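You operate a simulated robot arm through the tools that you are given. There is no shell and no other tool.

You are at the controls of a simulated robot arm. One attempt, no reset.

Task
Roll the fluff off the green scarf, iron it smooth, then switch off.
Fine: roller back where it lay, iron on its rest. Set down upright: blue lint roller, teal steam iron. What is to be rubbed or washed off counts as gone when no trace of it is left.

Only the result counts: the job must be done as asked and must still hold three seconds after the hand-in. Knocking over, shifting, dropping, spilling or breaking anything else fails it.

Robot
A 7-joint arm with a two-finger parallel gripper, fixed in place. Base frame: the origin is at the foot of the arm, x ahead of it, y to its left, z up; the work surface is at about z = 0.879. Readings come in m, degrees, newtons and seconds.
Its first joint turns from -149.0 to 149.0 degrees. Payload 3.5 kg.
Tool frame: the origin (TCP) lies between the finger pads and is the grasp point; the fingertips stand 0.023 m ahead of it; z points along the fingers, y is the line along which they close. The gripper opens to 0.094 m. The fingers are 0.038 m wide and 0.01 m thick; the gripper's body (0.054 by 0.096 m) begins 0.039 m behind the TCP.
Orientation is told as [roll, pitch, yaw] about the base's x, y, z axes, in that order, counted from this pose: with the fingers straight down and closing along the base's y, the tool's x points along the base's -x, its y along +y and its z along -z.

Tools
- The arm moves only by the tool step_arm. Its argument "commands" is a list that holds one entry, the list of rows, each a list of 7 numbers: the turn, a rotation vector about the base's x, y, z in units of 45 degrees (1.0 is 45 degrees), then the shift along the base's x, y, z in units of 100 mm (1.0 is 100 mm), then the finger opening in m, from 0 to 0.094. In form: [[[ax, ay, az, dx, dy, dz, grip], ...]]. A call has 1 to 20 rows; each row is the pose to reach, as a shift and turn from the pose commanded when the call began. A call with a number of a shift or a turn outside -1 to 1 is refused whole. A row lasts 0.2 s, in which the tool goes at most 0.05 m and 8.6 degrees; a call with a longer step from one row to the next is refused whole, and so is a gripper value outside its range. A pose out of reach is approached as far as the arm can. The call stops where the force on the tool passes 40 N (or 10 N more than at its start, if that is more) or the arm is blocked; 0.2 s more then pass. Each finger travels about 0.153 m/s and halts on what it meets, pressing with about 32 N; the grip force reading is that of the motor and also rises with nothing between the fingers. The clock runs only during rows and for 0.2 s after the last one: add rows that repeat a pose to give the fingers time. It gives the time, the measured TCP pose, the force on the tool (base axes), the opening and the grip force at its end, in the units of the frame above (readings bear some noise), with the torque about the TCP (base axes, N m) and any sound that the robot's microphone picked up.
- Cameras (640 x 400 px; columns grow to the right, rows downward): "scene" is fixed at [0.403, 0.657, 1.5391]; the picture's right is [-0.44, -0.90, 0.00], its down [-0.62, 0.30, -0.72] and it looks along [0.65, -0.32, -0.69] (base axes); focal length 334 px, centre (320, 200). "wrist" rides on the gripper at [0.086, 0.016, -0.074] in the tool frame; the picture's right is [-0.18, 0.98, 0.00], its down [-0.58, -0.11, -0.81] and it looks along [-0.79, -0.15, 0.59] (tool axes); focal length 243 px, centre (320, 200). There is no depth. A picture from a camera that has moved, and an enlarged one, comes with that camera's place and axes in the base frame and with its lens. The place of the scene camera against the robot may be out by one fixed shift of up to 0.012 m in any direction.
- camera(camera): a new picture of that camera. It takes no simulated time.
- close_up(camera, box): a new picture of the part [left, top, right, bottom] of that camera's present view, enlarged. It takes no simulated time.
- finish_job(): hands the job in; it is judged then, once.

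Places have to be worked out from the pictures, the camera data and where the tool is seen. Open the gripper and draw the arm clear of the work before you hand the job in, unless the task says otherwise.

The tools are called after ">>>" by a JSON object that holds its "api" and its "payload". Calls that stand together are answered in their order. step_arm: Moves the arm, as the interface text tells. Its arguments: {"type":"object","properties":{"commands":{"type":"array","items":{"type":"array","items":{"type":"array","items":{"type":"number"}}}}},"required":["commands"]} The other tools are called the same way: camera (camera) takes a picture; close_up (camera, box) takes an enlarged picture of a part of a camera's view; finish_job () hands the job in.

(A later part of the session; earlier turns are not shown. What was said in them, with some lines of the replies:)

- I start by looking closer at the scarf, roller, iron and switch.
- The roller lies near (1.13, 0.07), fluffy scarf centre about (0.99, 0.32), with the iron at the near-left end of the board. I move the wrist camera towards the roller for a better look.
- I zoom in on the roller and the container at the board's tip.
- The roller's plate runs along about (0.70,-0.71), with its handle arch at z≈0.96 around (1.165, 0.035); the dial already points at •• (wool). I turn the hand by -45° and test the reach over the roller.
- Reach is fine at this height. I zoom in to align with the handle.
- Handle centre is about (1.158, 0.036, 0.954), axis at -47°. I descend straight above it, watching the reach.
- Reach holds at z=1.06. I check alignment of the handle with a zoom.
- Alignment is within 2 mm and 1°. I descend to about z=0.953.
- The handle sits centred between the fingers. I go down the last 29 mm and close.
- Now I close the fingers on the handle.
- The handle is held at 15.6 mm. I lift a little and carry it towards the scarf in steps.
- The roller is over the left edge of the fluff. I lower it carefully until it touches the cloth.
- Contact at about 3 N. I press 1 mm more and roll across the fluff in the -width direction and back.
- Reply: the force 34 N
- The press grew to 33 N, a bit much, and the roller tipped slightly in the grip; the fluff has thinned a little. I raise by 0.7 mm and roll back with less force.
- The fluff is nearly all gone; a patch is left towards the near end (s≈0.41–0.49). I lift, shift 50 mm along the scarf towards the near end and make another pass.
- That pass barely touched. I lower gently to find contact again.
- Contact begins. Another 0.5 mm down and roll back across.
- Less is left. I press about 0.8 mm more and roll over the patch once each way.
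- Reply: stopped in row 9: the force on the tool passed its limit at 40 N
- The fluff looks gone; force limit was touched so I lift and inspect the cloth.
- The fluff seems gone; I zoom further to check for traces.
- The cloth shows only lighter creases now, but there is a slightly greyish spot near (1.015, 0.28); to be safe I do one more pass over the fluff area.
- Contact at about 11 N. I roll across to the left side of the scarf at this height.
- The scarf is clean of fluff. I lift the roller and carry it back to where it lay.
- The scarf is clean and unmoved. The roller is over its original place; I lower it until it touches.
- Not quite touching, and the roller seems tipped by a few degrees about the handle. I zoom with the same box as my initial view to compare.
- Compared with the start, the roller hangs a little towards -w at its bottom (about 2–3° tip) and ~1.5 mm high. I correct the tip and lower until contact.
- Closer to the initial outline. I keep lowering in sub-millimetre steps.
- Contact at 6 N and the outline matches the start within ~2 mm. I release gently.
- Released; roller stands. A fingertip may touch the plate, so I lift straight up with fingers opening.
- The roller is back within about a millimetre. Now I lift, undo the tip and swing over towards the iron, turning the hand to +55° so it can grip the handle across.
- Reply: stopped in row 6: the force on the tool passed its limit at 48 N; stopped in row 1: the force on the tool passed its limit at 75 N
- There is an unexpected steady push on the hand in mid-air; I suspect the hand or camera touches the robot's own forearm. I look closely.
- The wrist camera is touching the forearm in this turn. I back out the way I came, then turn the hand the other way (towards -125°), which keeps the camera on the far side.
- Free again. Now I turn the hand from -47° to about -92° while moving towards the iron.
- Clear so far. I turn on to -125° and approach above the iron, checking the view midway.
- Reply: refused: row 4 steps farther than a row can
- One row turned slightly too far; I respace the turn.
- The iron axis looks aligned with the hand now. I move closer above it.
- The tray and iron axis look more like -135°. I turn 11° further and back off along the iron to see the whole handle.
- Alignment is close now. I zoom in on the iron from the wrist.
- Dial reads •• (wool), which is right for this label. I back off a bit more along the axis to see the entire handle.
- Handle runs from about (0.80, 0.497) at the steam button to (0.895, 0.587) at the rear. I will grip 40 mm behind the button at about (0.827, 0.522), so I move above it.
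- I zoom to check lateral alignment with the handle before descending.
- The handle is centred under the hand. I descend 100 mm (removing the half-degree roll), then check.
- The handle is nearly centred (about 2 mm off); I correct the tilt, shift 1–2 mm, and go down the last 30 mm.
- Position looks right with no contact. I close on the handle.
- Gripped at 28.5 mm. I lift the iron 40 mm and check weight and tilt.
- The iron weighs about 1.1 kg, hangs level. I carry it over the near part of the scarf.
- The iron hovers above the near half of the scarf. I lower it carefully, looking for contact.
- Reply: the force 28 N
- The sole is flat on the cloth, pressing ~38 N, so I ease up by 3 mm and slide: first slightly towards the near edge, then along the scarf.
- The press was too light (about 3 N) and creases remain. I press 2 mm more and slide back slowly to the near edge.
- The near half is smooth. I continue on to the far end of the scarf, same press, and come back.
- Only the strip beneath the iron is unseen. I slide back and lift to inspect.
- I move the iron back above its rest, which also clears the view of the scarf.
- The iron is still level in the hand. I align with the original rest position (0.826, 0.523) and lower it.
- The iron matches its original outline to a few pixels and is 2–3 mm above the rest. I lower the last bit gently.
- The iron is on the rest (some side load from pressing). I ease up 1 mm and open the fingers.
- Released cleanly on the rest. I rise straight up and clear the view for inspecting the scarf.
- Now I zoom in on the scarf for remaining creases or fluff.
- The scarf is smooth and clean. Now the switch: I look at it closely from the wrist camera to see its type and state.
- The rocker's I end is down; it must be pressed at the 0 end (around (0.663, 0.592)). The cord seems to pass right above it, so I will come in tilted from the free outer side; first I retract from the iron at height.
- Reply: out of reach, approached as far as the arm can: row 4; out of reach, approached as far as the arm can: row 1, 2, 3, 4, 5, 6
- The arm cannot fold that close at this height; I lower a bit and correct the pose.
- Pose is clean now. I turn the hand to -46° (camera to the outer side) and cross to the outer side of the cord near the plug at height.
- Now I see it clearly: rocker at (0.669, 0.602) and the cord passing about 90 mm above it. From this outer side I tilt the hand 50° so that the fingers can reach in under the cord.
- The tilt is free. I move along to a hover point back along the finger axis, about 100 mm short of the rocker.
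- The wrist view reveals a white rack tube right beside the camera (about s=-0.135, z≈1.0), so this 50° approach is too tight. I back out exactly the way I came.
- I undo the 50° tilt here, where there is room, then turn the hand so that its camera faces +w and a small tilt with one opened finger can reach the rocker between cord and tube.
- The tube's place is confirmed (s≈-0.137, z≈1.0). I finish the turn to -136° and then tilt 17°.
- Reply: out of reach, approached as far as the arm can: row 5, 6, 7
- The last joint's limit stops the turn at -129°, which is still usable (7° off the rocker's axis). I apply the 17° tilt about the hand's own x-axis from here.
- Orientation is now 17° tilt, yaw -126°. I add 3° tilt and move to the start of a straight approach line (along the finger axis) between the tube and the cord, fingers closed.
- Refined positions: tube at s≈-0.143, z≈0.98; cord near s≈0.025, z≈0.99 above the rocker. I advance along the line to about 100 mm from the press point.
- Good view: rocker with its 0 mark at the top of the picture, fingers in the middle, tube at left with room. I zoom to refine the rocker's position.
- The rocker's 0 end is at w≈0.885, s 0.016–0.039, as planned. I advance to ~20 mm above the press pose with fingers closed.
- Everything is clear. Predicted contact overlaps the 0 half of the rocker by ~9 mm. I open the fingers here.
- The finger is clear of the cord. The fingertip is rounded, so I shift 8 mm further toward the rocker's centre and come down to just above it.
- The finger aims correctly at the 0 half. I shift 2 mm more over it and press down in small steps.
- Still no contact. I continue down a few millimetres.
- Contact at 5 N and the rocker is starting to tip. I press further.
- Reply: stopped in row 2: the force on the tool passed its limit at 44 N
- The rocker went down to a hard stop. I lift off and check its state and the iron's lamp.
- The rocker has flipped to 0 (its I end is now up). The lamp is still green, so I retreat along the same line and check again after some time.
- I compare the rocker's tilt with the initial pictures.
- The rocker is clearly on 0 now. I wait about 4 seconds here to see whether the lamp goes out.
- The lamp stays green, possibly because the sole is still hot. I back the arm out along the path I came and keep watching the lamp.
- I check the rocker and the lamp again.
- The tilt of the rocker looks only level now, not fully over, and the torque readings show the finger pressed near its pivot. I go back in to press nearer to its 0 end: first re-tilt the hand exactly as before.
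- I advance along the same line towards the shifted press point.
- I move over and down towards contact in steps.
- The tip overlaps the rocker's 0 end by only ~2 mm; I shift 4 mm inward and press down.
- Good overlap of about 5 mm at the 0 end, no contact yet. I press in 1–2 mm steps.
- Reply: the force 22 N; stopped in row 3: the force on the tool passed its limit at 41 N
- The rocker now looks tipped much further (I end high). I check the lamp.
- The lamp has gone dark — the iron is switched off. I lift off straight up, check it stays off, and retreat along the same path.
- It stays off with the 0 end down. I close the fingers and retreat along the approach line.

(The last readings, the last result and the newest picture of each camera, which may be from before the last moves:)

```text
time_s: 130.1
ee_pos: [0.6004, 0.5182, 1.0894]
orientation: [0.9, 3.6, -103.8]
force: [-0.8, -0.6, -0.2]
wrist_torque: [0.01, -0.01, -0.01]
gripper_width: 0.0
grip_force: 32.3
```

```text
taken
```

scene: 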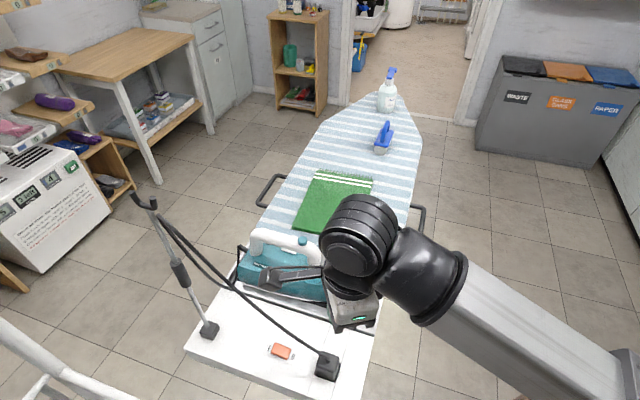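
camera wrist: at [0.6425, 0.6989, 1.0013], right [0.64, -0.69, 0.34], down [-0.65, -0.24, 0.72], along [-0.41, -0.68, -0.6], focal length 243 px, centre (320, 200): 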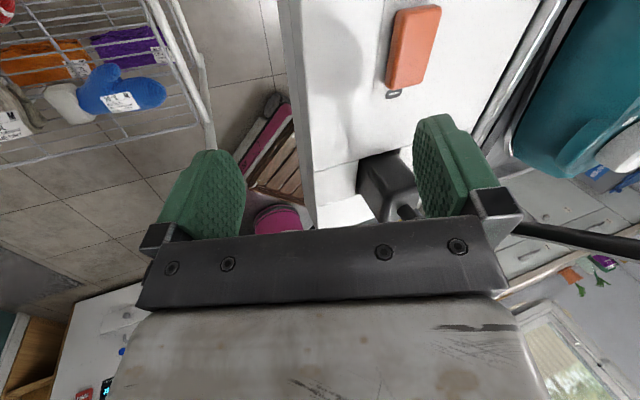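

Now I draw the arm out to the robot's side, clear of the work, raise it and open the gripper.

>>> {"api": "step_arm", "payload": {"commands": [[[0, 0, 0, 0.15, -0.3, 0.1, 0.0], [0, 0, 0, 0.3, -0.6, 0.2, 0.0], [0, 0, 0, 0.45, -0.9, 0.2, 0.0], [0, 0, 0, 0.5, -1, 0.2, 0.0]]]}}

>>> {"api": "step_arm", "payload": {"commands": [[[0, 0, 0, 0.15, -0.3, 0.1, 0.03], [0, 0, 0, 0.3, -0.6, 0.3, 0.06], [0, 0, 0, 0.45, -0.9, 0.5, 0.094], [0, 0, 0, 0.5, -1, 0.5, 0.094]]]}}

>>> {"api": "step_arm", "payload": {"commands": [[[0, 0, 0, 0.1, -0.3, 0.1, 0.094], [0, 0, 0, 0.2, -0.6, 0.3, 0.094], [0, 0, 0, 0.3, -0.9, 0.5, 0.094], [0, 0, 0, 0.3, -1, 0.5, 0.094], [0, 0, 0, 0.3, -1, 0.5, 0.094]]]}}

>>> {"api": "camera", "payload": {"camera": "scene"}}

>>> {"api": "camera", "payload": {"camera": "wrist"}}

```text
time_s: 131.1
ee_pos: [0.6495, 0.4164, 1.1099]
orientation: [1.0, 3.6, -103.8]
force: [-0.5, 0.4, 0.5]
wrist_torque: [-0.01, -0.01, -0.01]
gripper_width: 0.0
grip_force: 31.8
```

```text
time_s: 132.1
ee_pos: [0.6994, 0.3178, 1.1589]
orientation: [0.9, 3.7, -103.9]
force: [0.6, 0.3, -0.6]
wrist_torque: [-0.06, -0.01, 0.01]
gripper_width: 0.0939
grip_force: 0.0
```

```text
time_s: 133.3
ee_pos: [0.7346, 0.219, 1.1974]
orientation: [2.1, 4.1, -103.9]
force: [1.1, 0.3, -0.9]
wrist_torque: [0.04, 0.0, 0.0]
gripper_width: 0.0939
grip_force: 0.0
out of reach, approached as far as the arm can: row 3, 4, 5
```

```text
taken
```

scene: 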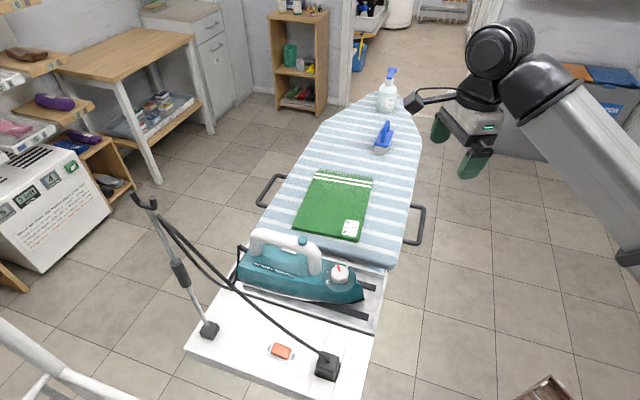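

```text
taken
camera wrist: at [0.7667, 0.2938, 1.2795], right [0.91, -0.42, 0.02], down [-0.29, -0.59, 0.76], along [-0.3, -0.7, -0.65], focal length 243 px, centre (320, 200)
```

wrist: 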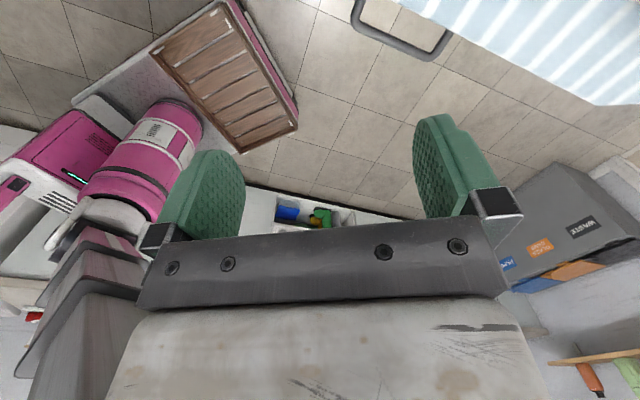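

The arm is clear and the whole scene is visible; I do a final close check of everything.

>>> {"api": "close_up", "payload": {"camera": "scene", "box": [285, 165, 375, 245]}}

>>> {"api": "close_up", "payload": {"camera": "scene", "box": [220, 210, 420, 335]}}

>>> {"api": "close_up", "payload": {"camera": "scene", "box": [360, 110, 410, 160]}}

>>> {"api": "close_up", "payload": {"camera": "scene", "box": [310, 168, 380, 213]}}

>>> {"api": "close_up", "payload": {"camera": "scene", "box": [260, 335, 305, 365]}}

```text
5.00 times, centred on (330, 205) of scene
camera zoom: at [0.403, 0.657, 1.5391], right [-0.44, -0.9, 0.0], down [-0.62, 0.3, -0.72], along [0.65, -0.32, -0.69], focal length 1672 px, centre (270, 175)
```

zoom: 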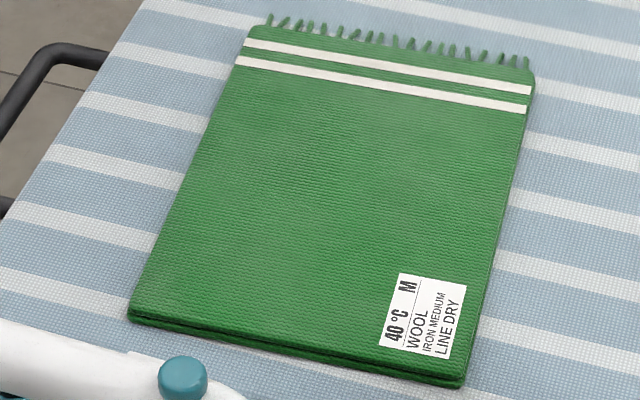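

```text
3.20 times, centred on (320, 272) of scene
camera zoom: at [0.403, 0.657, 1.5391], right [-0.44, -0.9, 0.0], down [-0.62, 0.3, -0.72], along [0.65, -0.32, -0.69], focal length 1070 px, centre (320, -32)
```

zoom: 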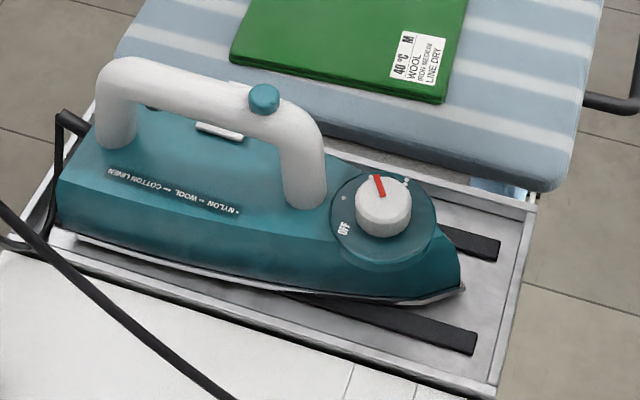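

```text
8.00 times, centred on (385, 135) of scene
camera zoom: at [0.403, 0.657, 1.5391], right [-0.44, -0.9, 0.0], down [-0.62, 0.3, -0.72], along [0.65, -0.32, -0.69], focal length 2675 px, centre (-200, 720)
```

zoom: 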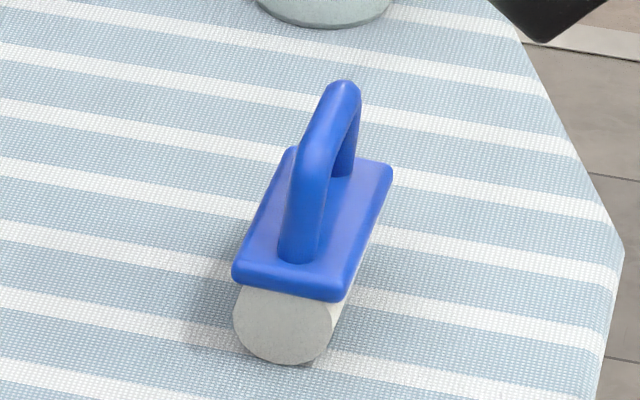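

```text
8.89 times, centred on (345, 190) of scene
camera zoom: at [0.403, 0.657, 1.5391], right [-0.44, -0.9, 0.0], down [-0.62, 0.3, -0.72], along [0.65, -0.32, -0.69], focal length 2972 px, centre (98, 284)
```

zoom: 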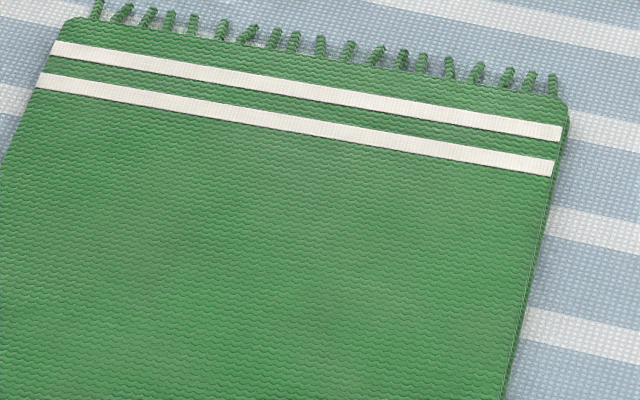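

```text
13.33 times, centred on (282, 350) of scene
camera zoom: at [0.403, 0.657, 1.5391], right [-0.44, -0.9, 0.0], down [-0.62, 0.3, -0.72], along [0.65, -0.32, -0.69], focal length 4458 px, centre (820, -1800)
```

zoom: 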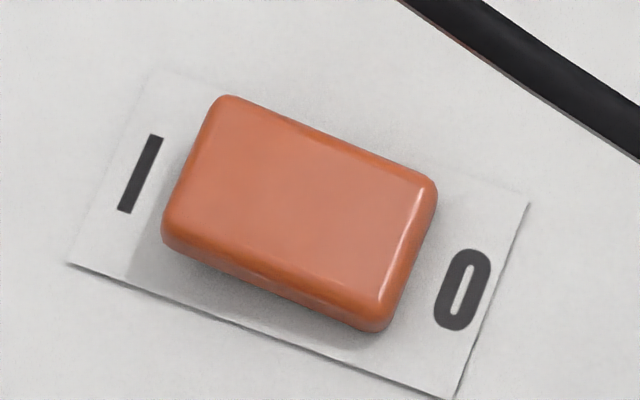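

The scarf is clean and smooth, and the roller and iron are upright where they started. The rocker is at 0, the lamp is dark, and the gripper is open and clear of the work. I hand the job in.

>>> {"api": "finish_job", "payload": {}}

```text
The job is handed in.
```

The green scarf is free of fluff and ironed smooth, and the iron is switched off. I handed the job in; no verdict came back with it.

- **Scarf:** The last close-ups show no fluff and no creases. It has not moved on the board.
- **Roller:** It stands upright within about 1 mm of where it lay.
- **Iron:** It is back on its rest, upright, matching its original outline to within a few pixels. The dial was already on wool (••), as the label asks, and I left it there.
- **Switch:** The first press only brought the rocker level and the lamp stayed green. A second press tipped it fully to 0, the lamp went out, and it stayed out.

The wrist camera bumped the robot's own forearm once while I was turning the hand. A few presses with the roller and on the switch also tripped the 40 N force stop. I saw nothing knocked over or shifted. The arm finished clear of the work with the gripper open.
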